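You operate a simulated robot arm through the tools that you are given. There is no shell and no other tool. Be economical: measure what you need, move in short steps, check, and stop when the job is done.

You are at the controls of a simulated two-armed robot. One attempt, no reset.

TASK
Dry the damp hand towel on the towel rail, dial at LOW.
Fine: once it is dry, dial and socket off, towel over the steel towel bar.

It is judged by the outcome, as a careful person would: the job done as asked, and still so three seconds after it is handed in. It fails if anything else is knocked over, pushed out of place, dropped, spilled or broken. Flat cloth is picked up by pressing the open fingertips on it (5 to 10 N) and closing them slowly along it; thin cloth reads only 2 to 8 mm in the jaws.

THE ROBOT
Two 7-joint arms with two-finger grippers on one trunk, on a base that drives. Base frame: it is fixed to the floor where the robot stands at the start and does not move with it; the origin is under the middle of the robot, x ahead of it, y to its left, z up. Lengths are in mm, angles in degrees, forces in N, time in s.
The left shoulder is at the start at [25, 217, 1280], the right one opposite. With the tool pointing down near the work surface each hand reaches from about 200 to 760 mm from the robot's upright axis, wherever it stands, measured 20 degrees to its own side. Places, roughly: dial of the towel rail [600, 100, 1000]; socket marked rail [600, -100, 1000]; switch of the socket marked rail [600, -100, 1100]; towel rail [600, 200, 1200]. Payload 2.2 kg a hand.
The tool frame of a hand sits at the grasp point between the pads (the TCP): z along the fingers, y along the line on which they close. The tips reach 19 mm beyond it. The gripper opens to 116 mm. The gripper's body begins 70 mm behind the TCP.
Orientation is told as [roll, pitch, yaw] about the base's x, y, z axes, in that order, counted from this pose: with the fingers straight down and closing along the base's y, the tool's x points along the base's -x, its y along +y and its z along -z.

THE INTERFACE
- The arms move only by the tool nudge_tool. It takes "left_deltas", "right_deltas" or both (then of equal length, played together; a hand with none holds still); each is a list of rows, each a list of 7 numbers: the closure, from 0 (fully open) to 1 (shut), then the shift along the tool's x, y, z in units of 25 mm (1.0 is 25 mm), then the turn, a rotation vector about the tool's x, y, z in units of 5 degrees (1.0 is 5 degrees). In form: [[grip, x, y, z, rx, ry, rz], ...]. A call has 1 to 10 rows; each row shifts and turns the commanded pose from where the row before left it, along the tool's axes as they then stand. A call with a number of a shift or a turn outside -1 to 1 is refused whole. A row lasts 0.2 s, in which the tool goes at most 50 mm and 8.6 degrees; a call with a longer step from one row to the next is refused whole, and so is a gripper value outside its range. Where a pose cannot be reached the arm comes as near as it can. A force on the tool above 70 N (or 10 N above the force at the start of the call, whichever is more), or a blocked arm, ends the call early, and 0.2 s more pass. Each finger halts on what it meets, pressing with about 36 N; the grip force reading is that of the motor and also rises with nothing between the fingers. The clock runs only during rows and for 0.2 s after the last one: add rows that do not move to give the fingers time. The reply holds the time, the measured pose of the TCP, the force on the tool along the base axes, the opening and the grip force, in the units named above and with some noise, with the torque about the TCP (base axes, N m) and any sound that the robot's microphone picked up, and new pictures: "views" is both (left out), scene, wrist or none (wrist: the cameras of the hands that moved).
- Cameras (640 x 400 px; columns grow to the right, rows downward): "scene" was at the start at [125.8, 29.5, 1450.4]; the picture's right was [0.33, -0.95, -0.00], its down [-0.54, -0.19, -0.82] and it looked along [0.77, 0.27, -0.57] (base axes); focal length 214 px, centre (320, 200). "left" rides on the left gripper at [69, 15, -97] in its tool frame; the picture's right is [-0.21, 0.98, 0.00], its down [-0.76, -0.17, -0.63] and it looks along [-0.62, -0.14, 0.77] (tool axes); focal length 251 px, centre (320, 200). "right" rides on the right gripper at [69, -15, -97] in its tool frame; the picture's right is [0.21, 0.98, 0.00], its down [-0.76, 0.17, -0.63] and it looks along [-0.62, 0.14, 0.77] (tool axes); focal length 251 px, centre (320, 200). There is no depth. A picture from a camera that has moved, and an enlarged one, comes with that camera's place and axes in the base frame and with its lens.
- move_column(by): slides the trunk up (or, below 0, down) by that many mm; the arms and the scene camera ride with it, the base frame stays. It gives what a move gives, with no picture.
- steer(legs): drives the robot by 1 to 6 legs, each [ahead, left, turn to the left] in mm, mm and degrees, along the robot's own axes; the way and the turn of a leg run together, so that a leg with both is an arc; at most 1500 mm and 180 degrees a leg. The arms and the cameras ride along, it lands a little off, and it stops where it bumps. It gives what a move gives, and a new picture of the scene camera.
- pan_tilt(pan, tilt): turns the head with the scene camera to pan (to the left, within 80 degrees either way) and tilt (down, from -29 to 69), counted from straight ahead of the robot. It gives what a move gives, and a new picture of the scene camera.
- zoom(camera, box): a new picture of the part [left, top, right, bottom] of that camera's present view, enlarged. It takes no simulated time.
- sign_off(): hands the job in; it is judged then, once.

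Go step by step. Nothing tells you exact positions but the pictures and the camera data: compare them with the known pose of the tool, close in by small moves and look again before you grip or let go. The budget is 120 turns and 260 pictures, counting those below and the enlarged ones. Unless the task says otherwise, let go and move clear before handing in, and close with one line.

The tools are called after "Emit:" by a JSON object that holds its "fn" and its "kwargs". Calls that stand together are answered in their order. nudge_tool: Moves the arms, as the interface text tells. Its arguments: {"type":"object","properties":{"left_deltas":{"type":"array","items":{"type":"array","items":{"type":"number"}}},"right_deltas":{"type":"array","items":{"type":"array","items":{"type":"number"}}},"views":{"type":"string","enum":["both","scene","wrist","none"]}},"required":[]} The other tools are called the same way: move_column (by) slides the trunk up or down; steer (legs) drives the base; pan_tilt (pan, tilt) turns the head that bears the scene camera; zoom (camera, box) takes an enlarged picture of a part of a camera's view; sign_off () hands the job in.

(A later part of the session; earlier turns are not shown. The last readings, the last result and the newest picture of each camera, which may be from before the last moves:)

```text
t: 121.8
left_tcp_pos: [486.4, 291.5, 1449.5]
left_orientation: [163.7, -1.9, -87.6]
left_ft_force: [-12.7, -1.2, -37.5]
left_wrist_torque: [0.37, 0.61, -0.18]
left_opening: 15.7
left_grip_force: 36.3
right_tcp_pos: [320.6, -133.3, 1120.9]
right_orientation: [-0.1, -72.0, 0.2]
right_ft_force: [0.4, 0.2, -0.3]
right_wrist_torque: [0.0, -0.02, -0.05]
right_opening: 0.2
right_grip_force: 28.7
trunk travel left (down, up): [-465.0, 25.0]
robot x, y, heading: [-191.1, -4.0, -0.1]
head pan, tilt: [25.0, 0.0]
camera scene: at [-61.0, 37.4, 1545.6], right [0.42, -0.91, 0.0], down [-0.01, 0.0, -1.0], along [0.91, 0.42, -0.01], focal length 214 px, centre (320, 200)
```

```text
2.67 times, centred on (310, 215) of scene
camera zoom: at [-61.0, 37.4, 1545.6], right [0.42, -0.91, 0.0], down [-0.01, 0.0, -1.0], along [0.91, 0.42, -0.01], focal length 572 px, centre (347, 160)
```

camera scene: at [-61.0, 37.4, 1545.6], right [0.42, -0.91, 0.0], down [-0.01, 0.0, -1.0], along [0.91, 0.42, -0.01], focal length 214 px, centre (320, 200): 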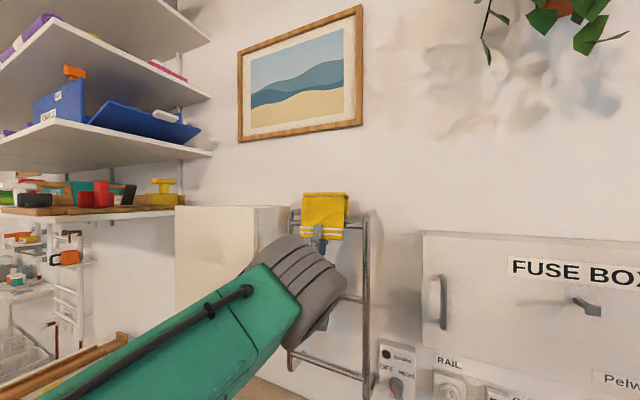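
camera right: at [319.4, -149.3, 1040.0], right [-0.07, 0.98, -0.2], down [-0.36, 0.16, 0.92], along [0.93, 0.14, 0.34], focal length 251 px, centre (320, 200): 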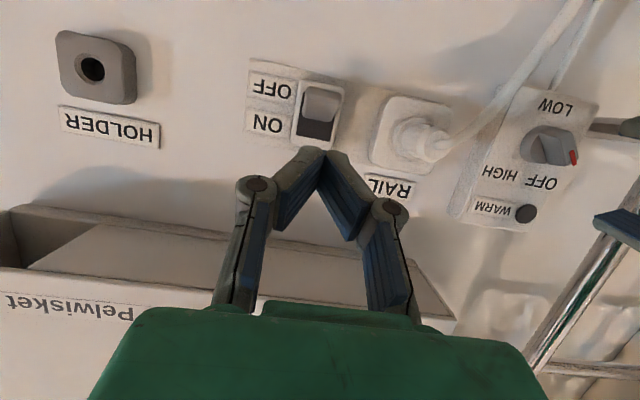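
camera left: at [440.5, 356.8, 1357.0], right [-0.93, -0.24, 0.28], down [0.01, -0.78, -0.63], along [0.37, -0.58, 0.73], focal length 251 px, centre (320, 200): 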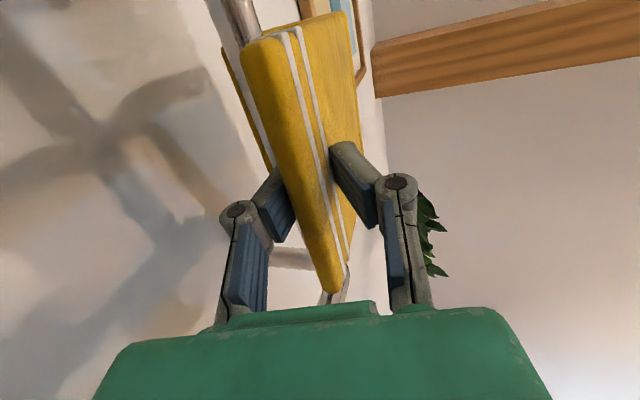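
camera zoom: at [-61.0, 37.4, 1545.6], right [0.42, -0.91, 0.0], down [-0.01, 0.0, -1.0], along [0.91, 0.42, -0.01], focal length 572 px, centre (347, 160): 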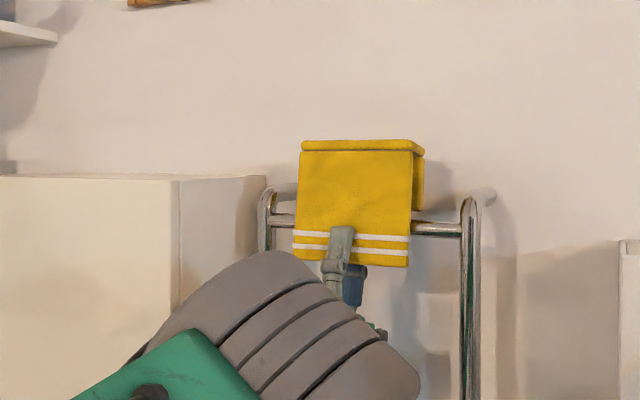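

The rear fingertip has met the rung from below. I ease the hand 14 mm toward the robot, then lift again.

Emit:
{"fn": "nudge_tool", "kwargs": {"left_deltas": [[1, 0, -0.03, -0.1, 0, 0, 0], [1, 0, 0.27, -0.07, 0, 0, 0], [1, 0, 0.27, -0.07, 0, 0, 0], [1, 0, 0.08, 0.3, 0, 0, 0], [1, 0, 0.08, 0.3, 0, 0, 0]], "views": "wrist"}}

Emit:
{"fn": "zoom", "kwargs": {"camera": "scene", "box": [240, 170, 400, 280]}}

```text
t: 123.0
left_tcp_pos: [468.6, 290.7, 1469.5]
left_orientation: [164.2, -1.8, -87.6]
left_ft_force: [-0.4, 0.2, -1.2]
left_wrist_torque: [-0.01, 0.05, 0.0]
left_opening: 13.2
left_grip_force: 36.2
right_tcp_pos: [318.2, -133.3, 1121.9]
right_orientation: [0.0, -72.2, 0.1]
right_ft_force: [-1.0, -0.2, -0.7]
right_wrist_torque: [0.03, 0.02, 0.02]
right_opening: 0.0
right_grip_force: 28.8
trunk travel left (down, up): [-465.0, 25.0]
robot x, y, heading: [-187.6, -5.2, -0.2]
head pan, tilt: [25.0, 0.0]
camera left: at [425.2, 355.9, 1376.6], right [-0.93, -0.24, 0.27], down [0.02, -0.78, -0.63], along [0.36, -0.58, 0.73], focal length 251 px, centre (320, 200)
```

left: 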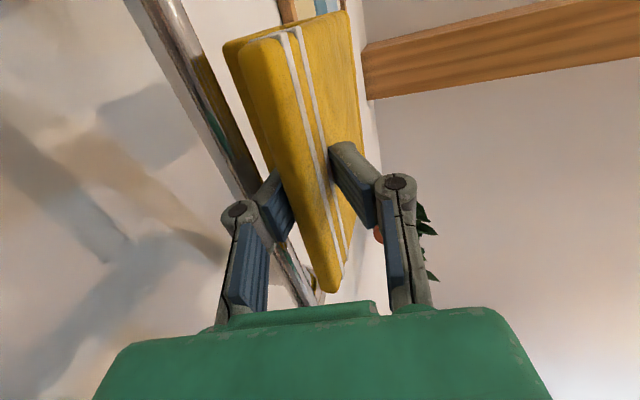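

```text
3.64 times, centred on (320, 225) of scene
camera zoom: at [-65.0, 35.7, 1546.4], right [0.42, -0.91, 0.0], down [0.0, 0.0, -1.0], along [0.91, 0.42, 0.0], focal length 780 px, centre (320, 109)
```

zoom: 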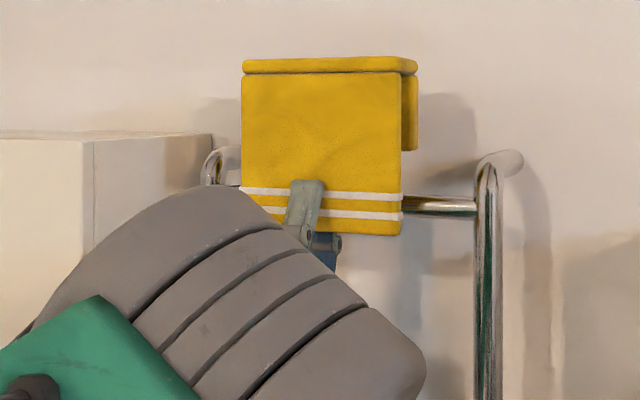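

The towel is free and above the rung. I back straight away and look at the grip and the bar.

Emit:
{"fn": "steer", "kwargs": {"legs": [[-330, 0, 0]]}}

Emit:
{"fn": "pan_tilt", "kwargs": {"pan": 0, "tilt": 45}}

Emit:
{"fn": "zoom", "kwargs": {"camera": "scene", "box": [240, 80, 440, 210]}}

```text
t: 125.2
left_tcp_pos: [133.7, 290.7, 1467.4]
left_orientation: [164.1, -1.9, -87.6]
left_ft_force: [1.1, -0.2, -1.0]
left_wrist_torque: [0.0, 0.0, 0.04]
left_opening: 13.2
left_grip_force: 35.9
right_tcp_pos: [-15.9, -134.2, 1120.8]
right_orientation: [0.2, -72.1, -0.1]
right_ft_force: [0.0, 0.8, 0.4]
right_wrist_torque: [0.03, -0.02, -0.01]
right_opening: 0.0
right_grip_force: 28.3
trunk travel left (down, up): [-465.0, 25.0]
robot x, y, heading: [-529.2, -3.1, -0.2]
head pan, tilt: [25.0, 0.0]
camera scene: at [-398.9, 34.0, 1546.0], right [0.42, -0.91, 0.0], down [-0.01, 0.0, -1.0], along [0.91, 0.42, -0.01], focal length 214 px, centre (320, 200)
```

scene: 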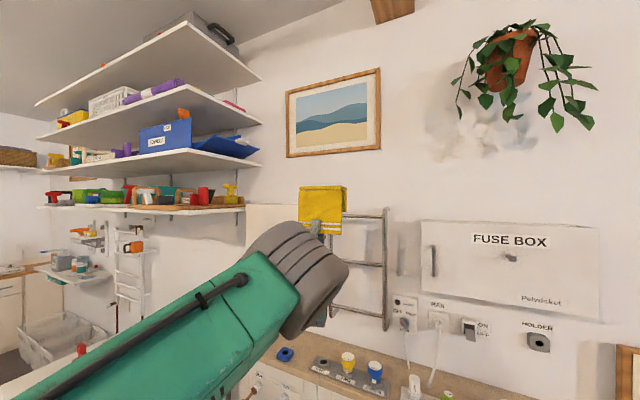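

```text
t: 126.4
left_tcp_pos: [127.5, 290.8, 1470.1]
left_orientation: [164.3, -1.9, -87.6]
left_ft_force: [-0.2, 0.8, -1.6]
left_wrist_torque: [0.03, 0.04, -0.01]
left_opening: 12.8
left_grip_force: 36.2
right_tcp_pos: [-22.0, -133.4, 1123.0]
right_orientation: [0.0, -72.4, 0.1]
right_ft_force: [0.9, -0.6, 0.4]
right_wrist_torque: [-0.01, -0.01, 0.01]
right_opening: 0.2
right_grip_force: 28.7
trunk travel left (down, up): [-465.0, 25.0]
robot x, y, heading: [-529.4, -2.4, 0.1]
head pan, tilt: [0.0, 45.0]
camera scene: at [-401.0, -3.8, 1475.3], right [0.0, -1.0, 0.0], down [-0.71, 0.0, -0.7], along [0.7, 0.0, -0.71], focal length 214 px, centre (320, 200)
```

scene: 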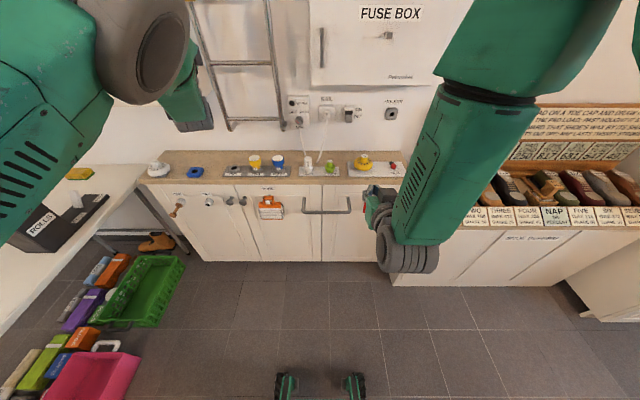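

```text
3.08 times, centred on (340, 145) of scene
camera zoom: at [-401.0, -3.8, 1475.3], right [0.0, -1.0, 0.0], down [-0.71, 0.0, -0.7], along [0.7, 0.0, -0.71], focal length 660 px, centre (258, 369)
```

zoom: 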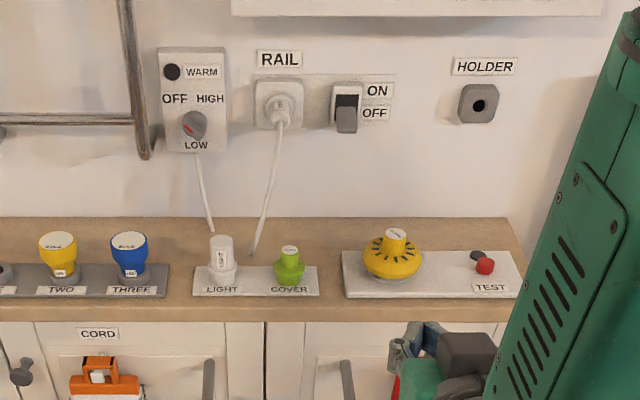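

Dial and switch read OFF. Now I zoom on the steel bar to fix its position.

Emit:
{"fn": "zoom", "kwargs": {"camera": "scene", "box": [250, 165, 390, 265]}}

Emit:
{"fn": "move_column", "kwargs": {"by": -330}}

Emit:
{"fn": "pan_tilt", "kwargs": {"pan": 0, "tilt": 25}}

Emit:
{"fn": "zoom", "kwargs": {"camera": "scene", "box": [250, 165, 390, 265]}}

```text
4.00 times, centred on (320, 215) of scene
camera zoom: at [-401.0, -3.8, 1475.3], right [0.0, -1.0, 0.0], down [-0.71, 0.0, -0.7], along [0.7, 0.0, -0.71], focal length 858 px, centre (320, 140)
```

zoom: 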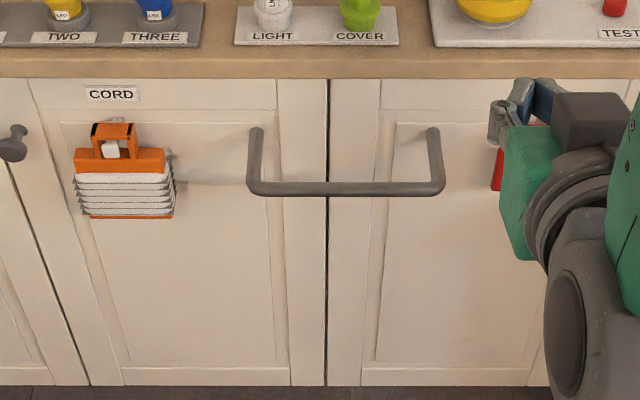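

```text
t: 129.6
left_tcp_pos: [125.9, 291.1, 1140.4]
left_orientation: [164.4, -1.9, -87.6]
left_ft_force: [-0.3, 0.1, -1.2]
left_wrist_torque: [0.0, 0.04, -0.01]
left_opening: 13.1
left_grip_force: 36.2
right_tcp_pos: [-22.9, -133.2, 793.7]
right_orientation: [0.2, -72.3, 0.0]
right_ft_force: [0.2, -0.1, 0.1]
right_wrist_torque: [0.01, 0.0, 0.0]
right_opening: 0.0
right_grip_force: 28.6
trunk travel left (down, up): [-135.0, 355.0]
robot x, y, heading: [-526.5, -2.7, 0.3]
head pan, tilt: [0.0, 45.0]
```

```text
t: 130.4
left_tcp_pos: [126.6, 290.4, 1139.6]
left_orientation: [164.4, -1.8, -87.6]
left_ft_force: [-0.1, -0.3, -0.7]
left_wrist_torque: [0.0, 0.02, 0.02]
left_opening: 12.8
left_grip_force: 35.9
right_tcp_pos: [-22.8, -132.9, 792.2]
right_orientation: [0.1, -72.4, -0.1]
right_ft_force: [-0.2, 0.7, 0.5]
right_wrist_torque: [-0.02, 0.04, 0.0]
right_opening: 0.0
right_grip_force: 28.7
trunk travel left (down, up): [-135.0, 355.0]
robot x, y, heading: [-529.0, -4.8, 0.2]
head pan, tilt: [0.0, 25.0]
camera scene: at [-392.3, -3.9, 1175.8], right [0.0, -1.0, 0.0], down [-0.43, 0.0, -0.9], along [0.9, 0.0, -0.43], focal length 214 px, centre (320, 200)
```

scene: 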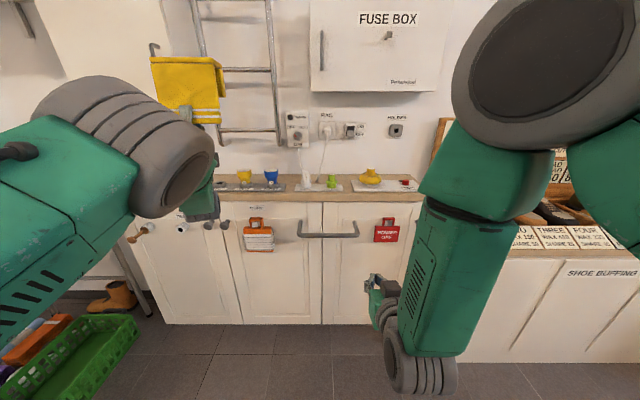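

```text
4.00 times, centred on (320, 215) of scene
camera zoom: at [-392.3, -3.9, 1175.8], right [0.0, -1.0, 0.0], down [-0.43, 0.0, -0.9], along [0.9, 0.0, -0.43], focal length 858 px, centre (320, 140)
```

zoom: 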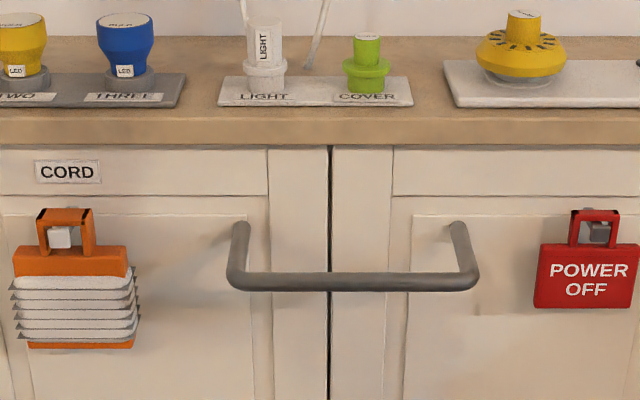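

The bar is at x ≈ 266, z ≈ 717, y −150..79, standing about 90 mm off the doors, with the bench edge at x ≈ 344. I test lowering the left hand with the towel upright.

Emit:
{"fn": "nudge_tool", "kwargs": {"left_deltas": [[1, 0, -0.26, -0.95, 0, 0, 0], [1, 0, -0.26, -0.95, 0, 0, 0], [1, 0, -0.26, -0.95, 0, 0, 0], [1, 0, -0.26, -0.95, 0, 0, 0], [1, 0, -0.26, -0.95, 0, 0, 0], [1, 0, -0.26, -0.95, 0, 0, 0], [1, 0, -0.26, -0.95, 0, 0, 0], [1, 0, -0.26, -0.95, 0, 0, 0]], "views": "scene"}}

```text
t: 132.2
left_tcp_pos: [130.3, 287.8, 943.0]
left_orientation: [164.4, -1.8, -87.6]
left_ft_force: [-0.9, 1.0, -0.3]
left_wrist_torque: [0.0, 0.03, -0.01]
left_opening: 12.6
left_grip_force: 36.6
left hand out of reach, approached as far as the arm can: row 5
right_tcp_pos: [-22.6, -133.0, 792.0]
right_orientation: [0.2, -72.4, 0.1]
right_ft_force: [0.1, -0.7, -0.4]
right_wrist_torque: [-0.02, -0.01, -0.02]
right_opening: 0.1
right_grip_force: 28.4
trunk travel left (down, up): [-135.0, 355.0]
robot x, y, heading: [-525.3, -0.2, 0.0]
head pan, tilt: [0.0, 25.0]
camera scene: at [-391.7, -3.8, 1175.7], right [0.0, -1.0, 0.0], down [-0.43, 0.0, -0.9], along [0.9, 0.0, -0.43], focal length 214 px, centre (320, 200)
```

scene: 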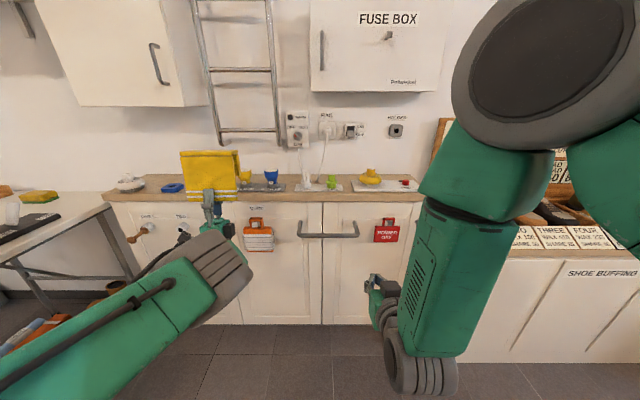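

The arm lowers well with the towel upright. I shift the base to the right so that the left hand lines up with the bar, then lower further.

Emit:
{"fn": "steer", "kwargs": {"legs": [[0, -325, 0]]}}

Emit:
{"fn": "nudge_tool", "kwargs": {"left_deltas": [[1, 0, -0.26, -0.95, 0, 0, 0], [1, 0, -0.26, -0.95, 0, 0, 0], [1, 0, -0.26, -0.95, 0, 0, 0], [1, 0, -0.26, -0.95, 0, 0, 0], [1, 0, 0, 0, 0, 0, 0]], "views": "both"}}

```text
t: 134.4
left_tcp_pos: [131.8, -38.5, 941.1]
left_orientation: [164.4, -2.0, -87.9]
left_ft_force: [-0.5, -0.2, -0.3]
left_wrist_torque: [0.01, 0.06, 0.01]
left_opening: 12.5
left_grip_force: 35.7
right_tcp_pos: [-24.3, -459.1, 793.9]
right_orientation: [-0.5, -72.4, 0.3]
right_ft_force: [0.1, 0.4, 0.3]
right_wrist_torque: [0.01, 0.0, 0.0]
right_opening: 0.1
right_grip_force: 28.9
trunk travel left (down, up): [-135.0, 355.0]
robot x, y, heading: [-531.0, -327.8, -0.2]
head pan, tilt: [0.0, 25.0]
camera scene: at [-392.7, -322.2, 1175.8], right [0.0, -1.0, 0.01], down [-0.43, 0.0, -0.9], along [0.9, -0.01, -0.43], focal length 214 px, centre (320, 200)
```

scene: 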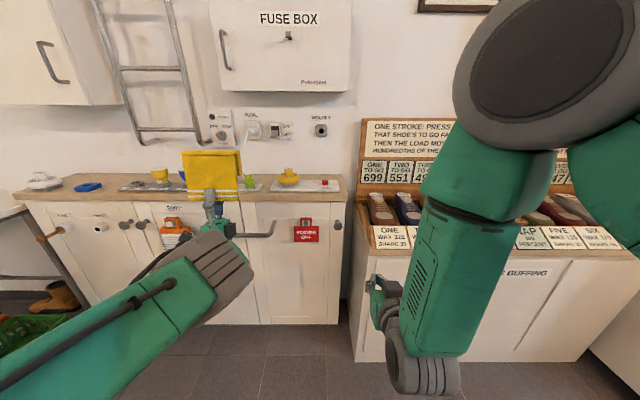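

```text
t: 135.6
left_tcp_pos: [127.1, -49.9, 847.4]
left_orientation: [164.6, -1.5, -88.0]
left_ft_force: [0.5, 0.6, -1.1]
left_wrist_torque: [0.02, 0.06, 0.01]
left_opening: 12.9
left_grip_force: 36.2
right_tcp_pos: [-28.1, -465.0, 794.2]
right_orientation: [0.7, -72.6, -1.1]
right_ft_force: [0.7, 0.3, 0.1]
right_wrist_torque: [0.02, 0.01, 0.02]
right_opening: 0.0
right_grip_force: 28.1
trunk travel left (down, up): [-135.0, 355.0]
robot x, y, heading: [-527.5, -329.8, -0.4]
head pan, tilt: [0.0, 25.0]
camera scene: at [-393.1, -331.4, 1175.9], right [-0.01, -1.0, 0.0], down [-0.43, 0.0, -0.9], along [0.9, 0.0, -0.43], focal length 214 px, centre (320, 200)
camera left: at [85.6, 16.2, 755.3], right [-0.93, -0.24, 0.26], down [0.02, -0.77, -0.63], along [0.36, -0.59, 0.73], focal length 251 px, centre (320, 200)
```

scene: 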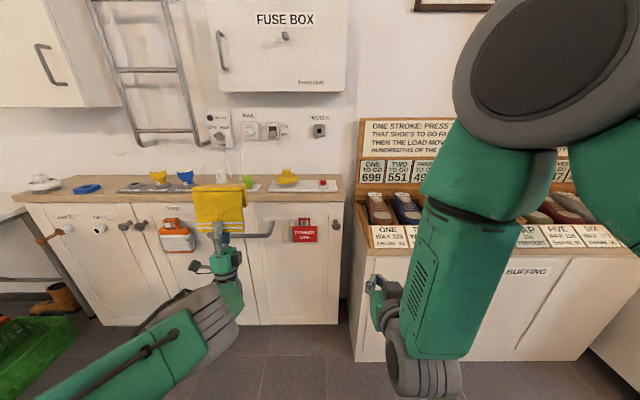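
left: 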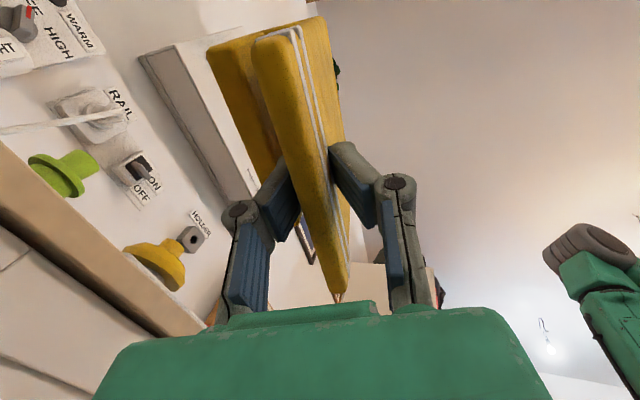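

The towel saddle is measured relative to the hand: back hem 44 mm above the grip point, tunnel from +7 to about +50 mm behind it. I lower the trunk and creep up to just before the bar, hand y centred on it.

Emit:
{"fn": "move_column", "kwargs": {"by": -125}}

Emit:
{"fn": "steer", "kwargs": {"legs": [[45, 10, 0.4]]}}

Emit:
{"fn": "pan_tilt", "kwargs": {"pan": 20, "tilt": 25}}

Emit:
{"fn": "zoom", "kwargs": {"camera": "scene", "box": [240, 120, 440, 260]}}

```text
t: 137.2
left_tcp_pos: [129.1, -47.6, 721.8]
left_orientation: [164.7, -1.5, -87.8]
left_ft_force: [-0.2, -0.5, -0.9]
left_wrist_torque: [0.0, 0.04, 0.02]
left_opening: 12.7
left_grip_force: 36.1
right_tcp_pos: [-26.1, -463.6, 670.2]
right_orientation: [0.6, -72.5, -0.8]
right_ft_force: [0.7, -0.3, 0.8]
right_wrist_torque: [0.05, 0.0, -0.02]
right_opening: 0.0
right_grip_force: 29.1
trunk travel left (down, up): [-10.0, 480.0]
robot x, y, heading: [-527.6, -327.3, -0.3]
head pan, tilt: [0.0, 25.0]
```

```text
t: 138.1
left_tcp_pos: [172.3, -39.6, 721.9]
left_orientation: [164.7, -1.3, -87.6]
left_ft_force: [0.4, -0.9, -1.0]
left_wrist_torque: [-0.01, 0.05, -0.01]
left_opening: 12.6
left_grip_force: 36.3
right_tcp_pos: [19.5, -455.2, 669.7]
right_orientation: [1.4, -72.6, -1.3]
right_ft_force: [-0.2, -0.5, -0.3]
right_wrist_torque: [-0.03, 0.0, 0.02]
right_opening: 0.1
right_grip_force: 28.2
trunk travel left (down, up): [-10.0, 480.0]
robot x, y, heading: [-481.2, -319.9, -0.1]
head pan, tilt: [0.0, 25.0]
camera scene: at [-347.7, -324.2, 1050.7], right [0.0, -1.0, 0.0], down [-0.43, 0.0, -0.9], along [0.9, 0.0, -0.43], focal length 214 px, centre (320, 200)
```

scene: 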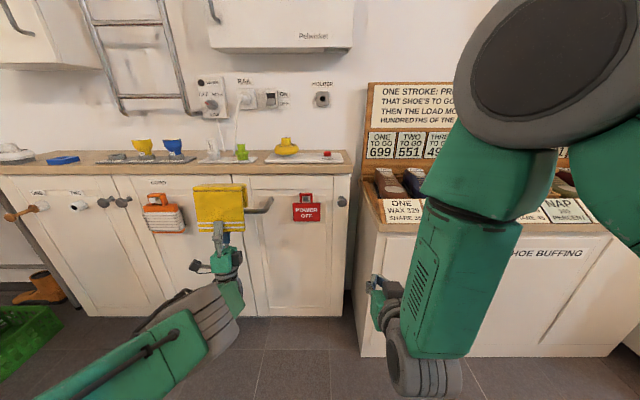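

```text
t: 138.9
left_tcp_pos: [168.1, -36.6, 724.8]
left_orientation: [164.8, -1.6, -87.7]
left_ft_force: [-0.1, 0.1, -2.3]
left_wrist_torque: [0.03, 0.03, -0.01]
left_opening: 12.8
left_grip_force: 36.1
right_tcp_pos: [16.5, -454.0, 670.5]
right_orientation: [0.8, -72.6, -0.7]
right_ft_force: [-0.6, -0.2, 0.1]
right_wrist_torque: [0.01, 0.02, 0.02]
right_opening: 0.2
right_grip_force: 28.4
trunk travel left (down, up): [-10.0, 480.0]
robot x, y, heading: [-484.8, -317.2, 0.0]
head pan, tilt: [20.0, 25.0]
camera scene: at [-354.1, -289.8, 1050.9], right [0.34, -0.94, 0.0], down [-0.4, -0.14, -0.9], along [0.85, 0.31, -0.43], focal length 214 px, centre (320, 200)
```

scene: 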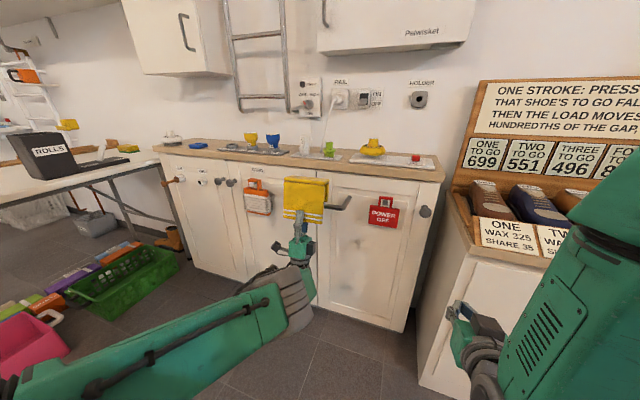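

```text
2.86 times, centred on (340, 190) of scene
camera zoom: at [-354.1, -289.8, 1050.9], right [0.34, -0.94, 0.0], down [-0.4, -0.14, -0.9], along [0.85, 0.31, -0.43], focal length 613 px, centre (263, 229)
```

zoom: 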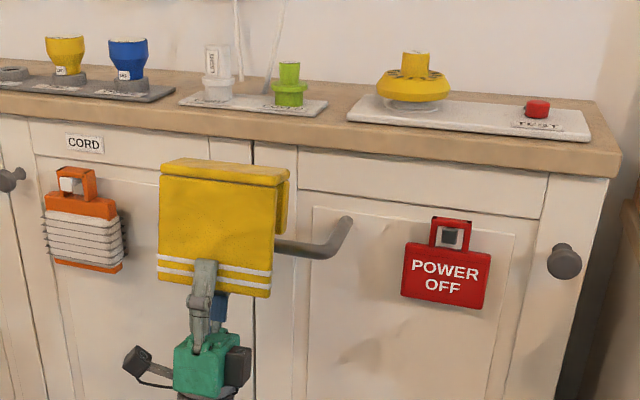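

Bar position confirmed (z ≈ 715). I move forward to bring the bar under the back flap's hem and check through the wrist camera.

Emit:
{"fn": "nudge_tool", "kwargs": {"left_deltas": [[1, 0, -0.5, 0.05, 0, 0, 0], [1, 0, -0.5, -0.03, 0, 0, 0], [1, 0, -0.5, -0.03, 0, 0, 0], [1, 0, 0, 0, 0, 0, 0]], "views": "both"}}

Emit:
{"fn": "zoom", "kwargs": {"camera": "scene", "box": [240, 120, 440, 260]}}

```text
t: 139.9
left_tcp_pos: [202.8, -37.4, 714.6]
left_orientation: [164.8, -1.7, -87.6]
left_ft_force: [-0.5, 0.0, -1.9]
left_wrist_torque: [-0.01, 0.04, -0.01]
left_opening: 12.5
left_grip_force: 35.9
left hand out of reach, approached as far as the arm can: row 3
right_tcp_pos: [15.8, -453.5, 671.3]
right_orientation: [0.6, -72.7, -0.5]
right_ft_force: [-0.2, -0.1, -0.3]
right_wrist_torque: [-0.01, -0.02, 0.05]
right_opening: 0.1
right_grip_force: 28.3
trunk travel left (down, up): [-10.0, 480.0]
robot x, y, heading: [-483.8, -320.5, 0.1]
head pan, tilt: [20.0, 25.0]
camera scene: at [-354.0, -288.2, 1050.8], right [0.34, -0.94, 0.0], down [-0.4, -0.15, -0.9], along [0.85, 0.31, -0.43], focal length 214 px, centre (320, 200)
camera left: at [159.7, 27.7, 623.1], right [-0.93, -0.25, 0.26], down [0.03, -0.77, -0.63], along [0.36, -0.58, 0.73], focal length 251 px, centre (320, 200)
```

scene: 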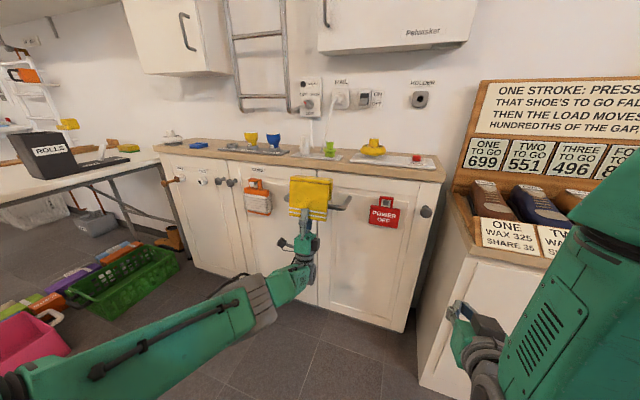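
left: 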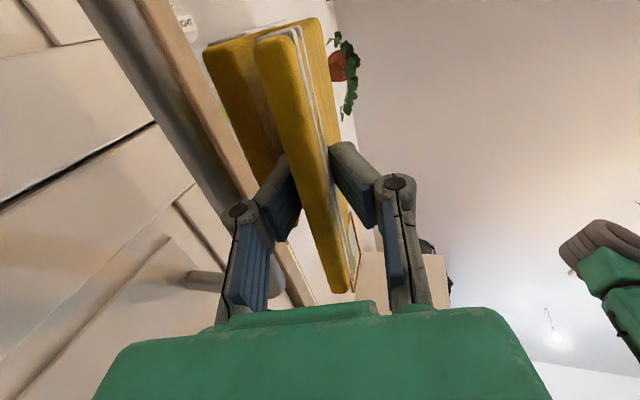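

```text
2.86 times, centred on (340, 190) of scene
camera zoom: at [-354.0, -288.2, 1050.8], right [0.34, -0.94, 0.0], down [-0.4, -0.15, -0.9], along [0.85, 0.31, -0.43], focal length 613 px, centre (263, 229)
```

zoom: 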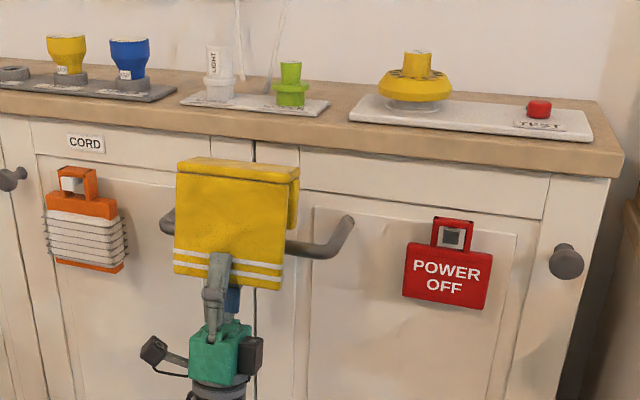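

The arm is near full stretch, so I pull it in a bit and bring the base forward instead, keeping the same position relative to the bar.

Emit:
{"fn": "nudge_tool", "kwargs": {"left_deltas": [[1, 0, 0.7, -0.19, 0, 0, 0], [1, 0, 0.7, -0.19, 0, 0, 0], [1, 0, 0, 0, 0, 0, 0]], "views": "none"}}

Emit:
{"fn": "steer", "kwargs": {"legs": [[42, 0, 0]]}}

Emit:
{"fn": "nudge_tool", "kwargs": {"left_deltas": [[1, 0, 0, 0, 0, 0, 0]], "views": "wrist"}}

```text
t: 140.7
left_tcp_pos: [164.4, -39.4, 716.8]
left_orientation: [164.8, -1.7, -87.5]
left_ft_force: [-0.9, -0.1, -0.9]
left_wrist_torque: [0.0, 0.03, 0.03]
left_opening: 12.8
left_grip_force: 35.8
right_tcp_pos: [16.3, -452.6, 670.6]
right_orientation: [0.6, -72.8, -0.6]
right_ft_force: [0.6, 0.2, 0.3]
right_wrist_torque: [0.0, 0.01, 0.02]
right_opening: 0.0
right_grip_force: 28.4
trunk travel left (down, up): [-10.0, 480.0]
robot x, y, heading: [-483.5, -318.2, 0.1]
head pan, tilt: [20.0, 25.0]
```

```text
t: 141.6
left_tcp_pos: [207.0, -39.4, 716.8]
left_orientation: [164.8, -1.6, -87.6]
left_ft_force: [0.2, -0.4, -1.3]
left_wrist_torque: [-0.02, 0.05, 0.03]
left_opening: 12.8
left_grip_force: 36.3
right_tcp_pos: [59.2, -453.1, 670.5]
right_orientation: [0.6, -72.8, -0.5]
right_ft_force: [0.6, 0.3, -0.5]
right_wrist_torque: [-0.04, 0.01, -0.01]
right_opening: 0.0
right_grip_force: 28.3
trunk travel left (down, up): [-10.0, 480.0]
robot x, y, heading: [-440.7, -322.6, 0.3]
head pan, tilt: [20.0, 25.0]
camera scene: at [-311.5, -288.3, 1050.7], right [0.34, -0.94, 0.0], down [-0.4, -0.15, -0.9], along [0.85, 0.31, -0.43], focal length 214 px, centre (320, 200)
```

scene: 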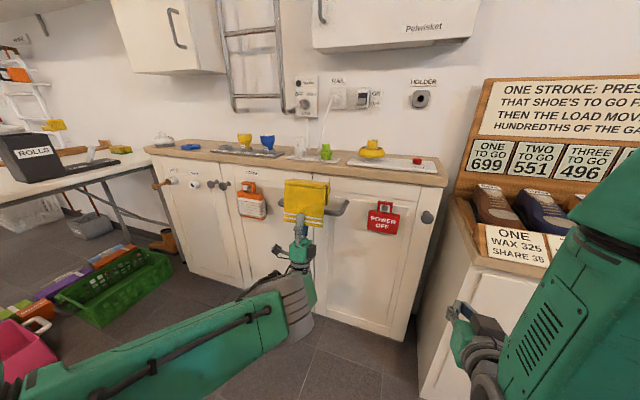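

```text
t: 142.0
left_tcp_pos: [204.4, -40.1, 717.2]
left_orientation: [165.1, -1.6, -87.6]
left_ft_force: [-0.4, 0.9, -0.4]
left_wrist_torque: [0.01, 0.04, 0.01]
left_opening: 12.7
left_grip_force: 36.2
right_tcp_pos: [56.3, -453.4, 673.0]
right_orientation: [0.6, -73.0, -0.6]
right_ft_force: [-0.2, 0.6, 0.8]
right_wrist_torque: [0.01, -0.01, -0.03]
right_opening: 0.2
right_grip_force: 27.8
trunk travel left (down, up): [-10.0, 480.0]
robot x, y, heading: [-437.7, -321.0, 0.2]
head pan, tilt: [20.0, 25.0]
camera left: at [161.9, 25.9, 625.2], right [-0.93, -0.25, 0.26], down [0.03, -0.77, -0.63], along [0.36, -0.58, 0.73], focal length 251 px, centre (320, 200)
```

left: 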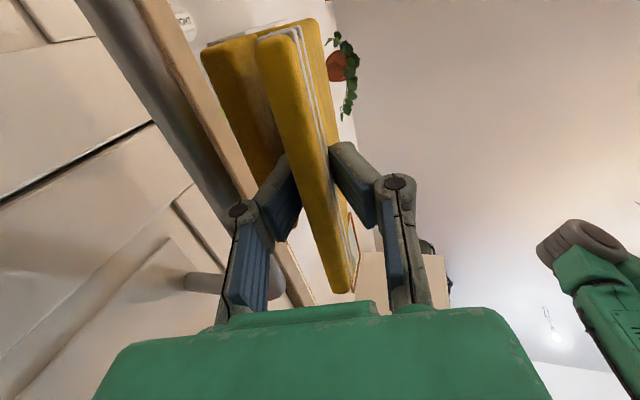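

Bar is now about 60 mm behind the grip point. I make the first diagonal step down and forward so that it passes under the back hem.

Emit:
{"fn": "nudge_tool", "kwargs": {"left_deltas": [[1, 0, -0.37, -0.26, 0, 0, 0], [1, 0, -0.37, -0.29, 0, 0, 0], [1, 0, 0, 0, 0, 0, 0]], "views": "wrist"}}

Emit:
{"fn": "zoom", "kwargs": {"camera": "left", "box": [60, 0, 380, 300]}}

```text
t: 142.8
left_tcp_pos: [220.0, -40.1, 700.9]
left_orientation: [165.0, -1.7, -87.6]
left_ft_force: [-0.5, -0.5, -1.4]
left_wrist_torque: [0.01, 0.03, -0.02]
left_opening: 12.6
left_grip_force: 36.1
right_tcp_pos: [56.4, -452.2, 673.6]
right_orientation: [0.5, -73.0, -0.5]
right_ft_force: [-0.3, 0.4, -0.4]
right_wrist_torque: [0.0, 0.0, 0.01]
right_opening: 0.0
right_grip_force: 28.2
trunk travel left (down, up): [-10.0, 480.0]
robot x, y, heading: [-441.8, -320.6, -0.1]
head pan, tilt: [20.0, 25.0]
camera left: at [177.1, 25.8, 607.1], right [-0.93, -0.25, 0.26], down [0.03, -0.77, -0.63], along [0.36, -0.58, 0.73], focal length 251 px, centre (320, 200)
```

left: 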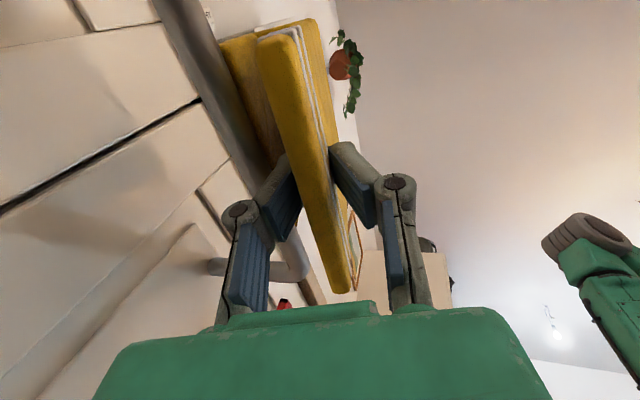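

```text
1.33 times, centred on (220, 150) of left
camera zoom: at [177.1, 25.8, 607.1], right [-0.93, -0.25, 0.26], down [0.03, -0.77, -0.63], along [0.36, -0.58, 0.73], focal length 335 px, centre (453, 267)
```

zoom: 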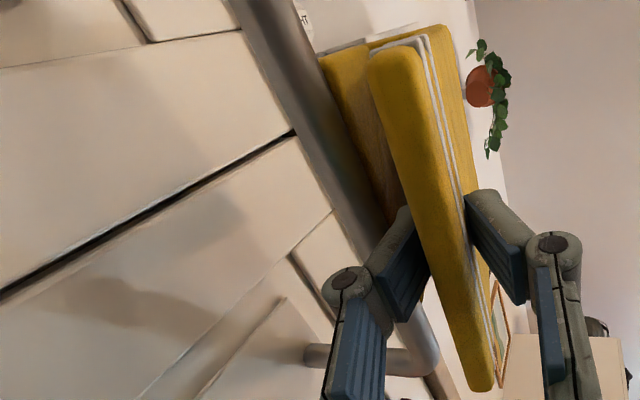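

No contact so far; the bar is under the back flap. Next diagonal step.

Emit:
{"fn": "nudge_tool", "kwargs": {"left_deltas": [[1, 0, -0.28, -0.22, 0, 0, 0], [1, 0, -0.28, -0.28, 0, 0, 0], [1, 0, 0, 0, 0, 0, 0]], "views": "wrist"}}

Emit:
{"fn": "zoom", "kwargs": {"camera": "left", "box": [60, 0, 380, 300]}}

Emit:
{"fn": "zoom", "kwargs": {"camera": "scene", "box": [240, 120, 440, 260]}}

```text
t: 143.6
left_tcp_pos: [224.4, -41.2, 683.6]
left_orientation: [165.0, -1.5, -87.6]
left_ft_force: [-0.4, -0.3, -1.4]
left_wrist_torque: [0.0, 0.03, 0.05]
left_opening: 13.1
left_grip_force: 36.3
left hand out of reach, approached as far as the arm can: row 2
right_tcp_pos: [55.9, -452.7, 672.8]
right_orientation: [0.5, -73.0, -0.4]
right_ft_force: [-0.1, 0.4, 0.5]
right_wrist_torque: [0.01, 0.01, 0.01]
right_opening: 0.0
right_grip_force: 28.6
trunk travel left (down, up): [-10.0, 480.0]
robot x, y, heading: [-439.6, -320.3, 0.0]
head pan, tilt: [20.0, 25.0]
camera left: at [181.7, 23.4, 591.4], right [-0.93, -0.25, 0.26], down [0.03, -0.77, -0.63], along [0.36, -0.58, 0.73], focal length 251 px, centre (320, 200)
```

left: 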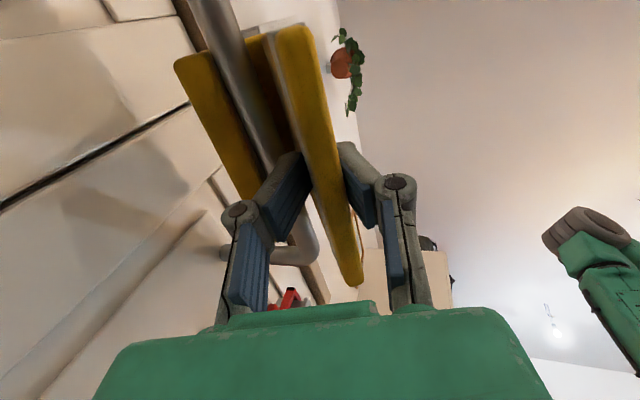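

```text
1.33 times, centred on (220, 150) of left
camera zoom: at [181.7, 23.4, 591.4], right [-0.93, -0.25, 0.26], down [0.03, -0.77, -0.63], along [0.36, -0.58, 0.73], focal length 335 px, centre (453, 267)
```

zoom: 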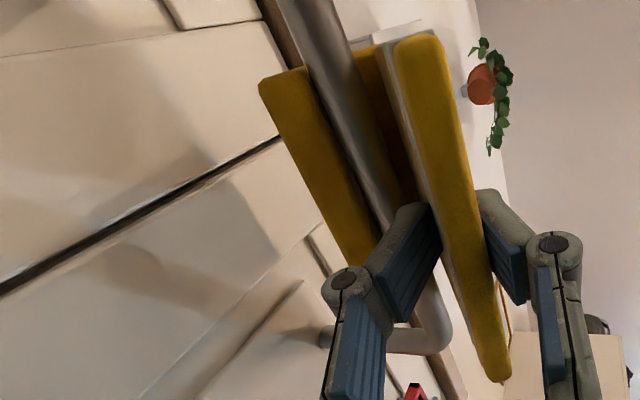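

```text
2.86 times, centred on (340, 190) of scene
camera zoom: at [-312.5, -288.1, 1050.8], right [0.34, -0.94, 0.0], down [-0.4, -0.15, -0.9], along [0.85, 0.31, -0.43], focal length 613 px, centre (263, 229)
```

zoom: 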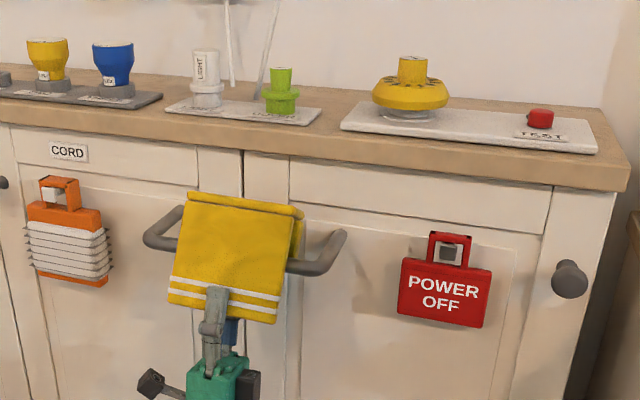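

The bar is now inside the towel's tunnel, though the towel swung slightly in the grip. I nudge the base 8 mm forward and lower straight down.

Emit:
{"fn": "steer", "kwargs": {"legs": [[9, 0, 0]]}}

Emit:
{"fn": "nudge_tool", "kwargs": {"left_deltas": [[1, 0, -0.07, -0.4, 0, 0, 0], [1, 0, -0.1, -0.4, 0, 0, 0], [1, 0, 0, 0, 0, 0, 0]], "views": "both"}}

Emit:
{"fn": "zoom", "kwargs": {"camera": "scene", "box": [240, 120, 440, 260]}}

```text
t: 144.3
left_tcp_pos: [234.5, -42.3, 684.1]
left_orientation: [165.0, -1.7, -87.6]
left_ft_force: [0.0, -0.1, -0.6]
left_wrist_torque: [-0.01, 0.02, 0.05]
left_opening: 12.9
left_grip_force: 35.3
right_tcp_pos: [64.2, -452.6, 672.7]
right_orientation: [0.6, -72.9, -0.5]
right_ft_force: [-0.1, -0.4, 0.0]
right_wrist_torque: [0.0, 0.02, -0.01]
right_opening: 0.0
right_grip_force: 28.6
trunk travel left (down, up): [-10.0, 480.0]
robot x, y, heading: [-432.1, -314.9, 0.0]
head pan, tilt: [20.0, 25.0]
camera scene: at [-303.0, -288.1, 1050.8], right [0.34, -0.94, 0.0], down [-0.4, -0.15, -0.9], along [0.85, 0.31, -0.43], focal length 214 px, centre (320, 200)
```

scene: 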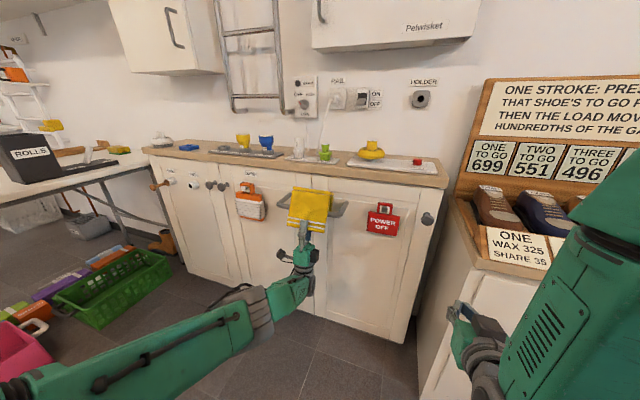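

```text
t: 145.1
left_tcp_pos: [222.3, -45.7, 668.1]
left_orientation: [165.3, -1.6, -87.6]
left_ft_force: [-0.1, -0.6, -2.1]
left_wrist_torque: [0.0, 0.07, 0.0]
left_opening: 13.2
left_grip_force: 36.1
left hand out of reach, approached as far as the arm can: row 1, 2
right_tcp_pos: [63.1, -452.2, 675.4]
right_orientation: [0.6, -73.2, -0.5]
right_ft_force: [-0.9, -0.3, -0.4]
right_wrist_torque: [-0.02, 0.02, 0.0]
right_opening: 0.0
right_grip_force: 28.3
trunk travel left (down, up): [-10.0, 480.0]
robot x, y, heading: [-426.3, -321.3, -0.1]
head pan, tilt: [20.0, 25.0]
camera scene: at [-303.3, -288.2, 1050.9], right [0.34, -0.94, 0.0], down [-0.4, -0.15, -0.9], along [0.85, 0.31, -0.43], focal length 214 px, centre (320, 200)
camera left: at [180.7, 20.5, 575.6], right [-0.93, -0.25, 0.26], down [0.03, -0.77, -0.63], along [0.35, -0.58, 0.73], focal length 251 px, centre (320, 200)
```

scene: 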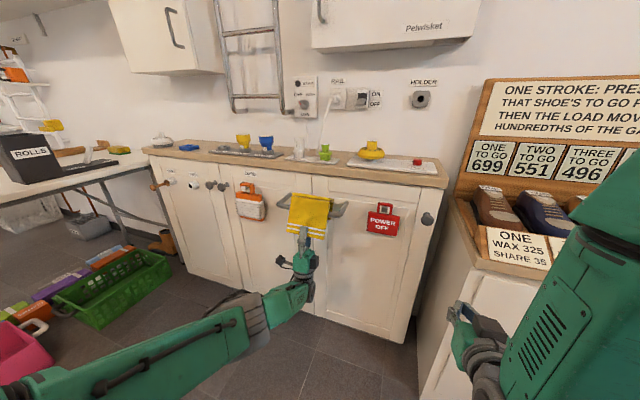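
left: 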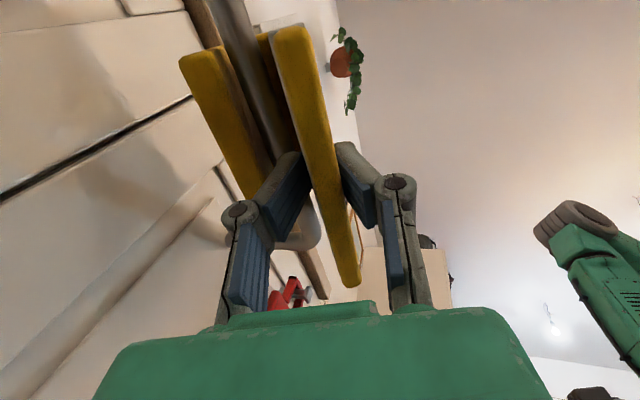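

```text
2.86 times, centred on (340, 190) of scene
camera zoom: at [-303.3, -288.2, 1050.9], right [0.34, -0.94, 0.0], down [-0.4, -0.15, -0.9], along [0.85, 0.31, -0.43], focal length 613 px, centre (263, 229)
```

zoom: 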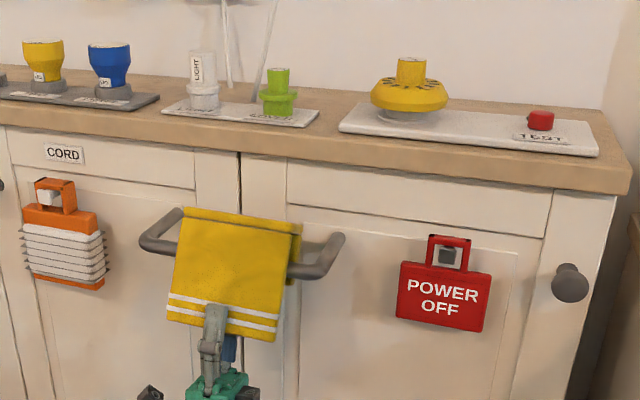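

Lowering shortens the reach, so I alternate: base forward a little, then hand down and inward.

Emit:
{"fn": "steer", "kwargs": {"legs": [[22, 0, 0]]}}

Emit:
{"fn": "nudge_tool", "kwargs": {"left_deltas": [[1, 0, 0.3, -0.35, 0, 0, 0], [1, 0, 0.2, -0.4, 0, 0, 0], [1, 0, 0, 0, 0, 0, 0]], "views": "none"}}

Emit:
{"fn": "zoom", "kwargs": {"camera": "scene", "box": [240, 120, 440, 260]}}

```text
t: 145.9
left_tcp_pos: [245.2, -45.0, 668.2]
left_orientation: [165.3, -1.8, -87.6]
left_ft_force: [-0.5, 0.6, -1.9]
left_wrist_torque: [0.04, -0.05, -0.03]
left_opening: 12.9
left_grip_force: 35.6
right_tcp_pos: [85.0, -451.5, 674.5]
right_orientation: [0.6, -73.2, -0.5]
right_ft_force: [-0.3, -0.7, -0.1]
right_wrist_torque: [0.0, -0.02, 0.04]
right_opening: 0.0
right_grip_force: 28.9
trunk travel left (down, up): [-10.0, 480.0]
robot x, y, heading: [-406.7, -318.7, -0.2]
head pan, tilt: [20.0, 25.0]
camera scene: at [-281.3, -288.1, 1050.8], right [0.34, -0.94, 0.0], down [-0.4, -0.15, -0.9], along [0.85, 0.31, -0.43], focal length 214 px, centre (320, 200)
```

scene: 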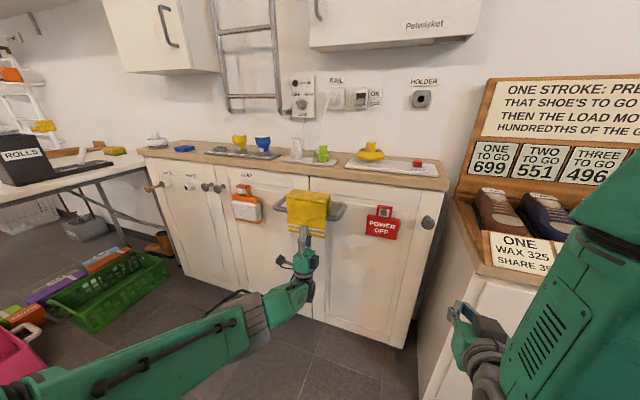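

```text
t: 146.7
left_tcp_pos: [226.5, -46.8, 654.7]
left_orientation: [165.5, -1.6, -87.7]
left_ft_force: [1.9, -1.2, -1.3]
left_wrist_torque: [0.05, 0.17, -0.17]
left_opening: 12.5
left_grip_force: 36.1
right_tcp_pos: [82.1, -453.5, 676.0]
right_orientation: [0.7, -73.3, -0.6]
right_ft_force: [-0.7, -0.4, -0.4]
right_wrist_torque: [0.02, -0.02, 0.01]
right_opening: 0.0
right_grip_force: 28.6
trunk travel left (down, up): [-10.0, 480.0]
robot x, y, heading: [-409.1, -322.1, -0.0]
head pan, tilt: [20.0, 25.0]
```

```text
2.86 times, centred on (340, 190) of scene
camera zoom: at [-281.1, -288.7, 1050.8], right [0.34, -0.94, 0.0], down [-0.4, -0.15, -0.9], along [0.85, 0.31, -0.43], focal length 613 px, centre (263, 229)
```

zoom: 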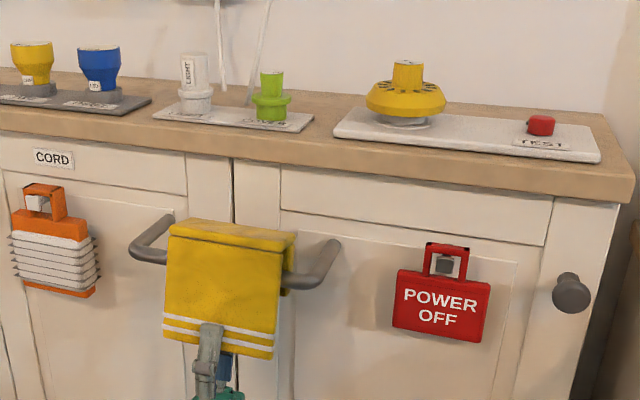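

Nearly there, about 29 mm above rest. One more cycle plus the last trunk travel.

Emit:
{"fn": "steer", "kwargs": {"legs": [[18, 0, 0]]}}

Emit:
{"fn": "move_column", "kwargs": {"by": -10}}

Emit:
{"fn": "nudge_tool", "kwargs": {"left_deltas": [[1, 0, 0.2, -0.35, 0, 0, 0], [1, 0, 0.1, -0.3, 0, 0, 0], [1, 0, 0, 0, 0, 0, 0]], "views": "wrist"}}

Emit:
{"fn": "zoom", "kwargs": {"camera": "scene", "box": [240, 120, 440, 260]}}

```text
t: 147.5
left_tcp_pos: [245.8, -47.0, 654.9]
left_orientation: [165.4, -1.7, -87.6]
left_ft_force: [-0.2, -0.4, -1.0]
left_wrist_torque: [0.01, 0.04, 0.04]
left_opening: 13.3
left_grip_force: 35.5
right_tcp_pos: [101.7, -452.7, 675.5]
right_orientation: [0.6, -73.3, -0.6]
right_ft_force: [-0.3, 0.5, 0.3]
right_wrist_torque: [0.0, 0.0, 0.02]
right_opening: 0.0
right_grip_force: 28.3
trunk travel left (down, up): [-10.0, 480.0]
robot x, y, heading: [-391.2, -319.6, 0.2]
head pan, tilt: [20.0, 25.0]
camera scene: at [-262.7, -288.5, 1050.8], right [0.34, -0.94, 0.0], down [-0.4, -0.15, -0.9], along [0.85, 0.31, -0.43], focal length 214 px, centre (320, 200)
```

scene: 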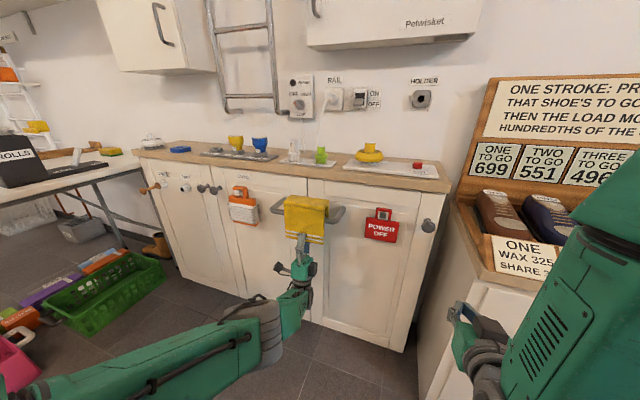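

```text
t: 148.1
left_tcp_pos: [243.5, -47.9, 645.5]
left_orientation: [165.7, -1.6, -87.6]
left_ft_force: [-0.1, 0.9, -1.1]
left_wrist_torque: [-0.01, 0.06, 0.04]
left_opening: 13.1
left_grip_force: 36.1
right_tcp_pos: [97.5, -453.4, 668.5]
right_orientation: [0.6, -73.6, -0.5]
right_ft_force: [0.2, 0.3, -0.6]
right_wrist_torque: [-0.01, -0.02, -0.02]
right_opening: 0.0
right_grip_force: 28.9
trunk travel left (down, up): [0.0, 490.0]
robot x, y, heading: [-392.0, -316.7, 0.1]
head pan, tilt: [20.0, 25.0]
```

```text
t: 148.9
left_tcp_pos: [232.6, -46.8, 632.4]
left_orientation: [165.6, -1.7, -87.7]
left_ft_force: [0.8, -0.9, -1.0]
left_wrist_torque: [0.06, 0.13, -0.03]
left_opening: 12.8
left_grip_force: 36.5
right_tcp_pos: [98.9, -453.6, 668.0]
right_orientation: [0.6, -73.5, -0.6]
right_ft_force: [0.5, 0.8, 0.5]
right_wrist_torque: [0.0, -0.01, 0.02]
right_opening: 0.0
right_grip_force: 28.3
trunk travel left (down, up): [0.0, 490.0]
robot x, y, heading: [-392.8, -319.9, 0.0]
head pan, tilt: [20.0, 25.0]
camera left: at [192.0, 18.0, 539.4], right [-0.94, -0.25, 0.25], down [0.04, -0.77, -0.63], along [0.35, -0.58, 0.73], focal length 251 px, centre (320, 200)
```

left: 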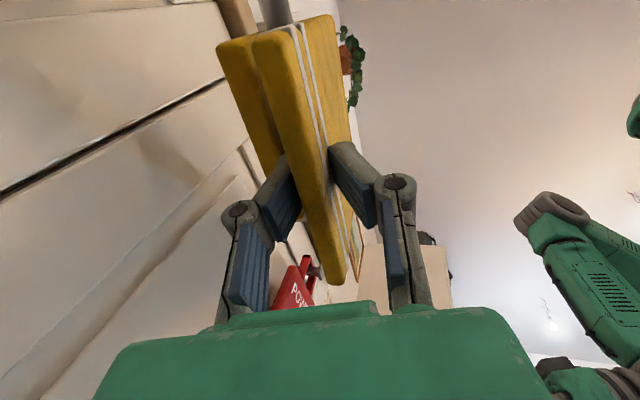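

```text
2.86 times, centred on (340, 190) of scene
camera zoom: at [-263.1, -288.5, 1040.9], right [0.34, -0.94, 0.0], down [-0.4, -0.15, -0.9], along [0.85, 0.31, -0.43], focal length 613 px, centre (263, 229)
```

zoom: 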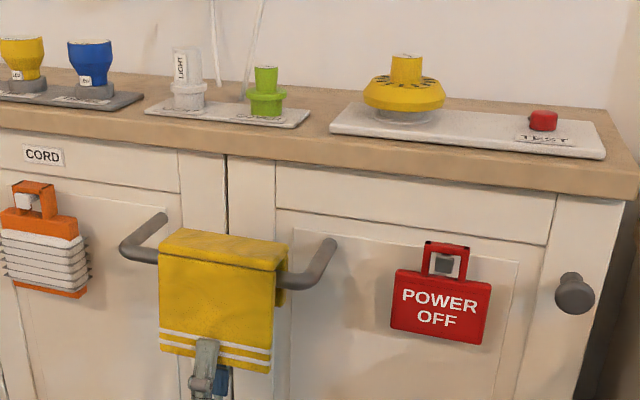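

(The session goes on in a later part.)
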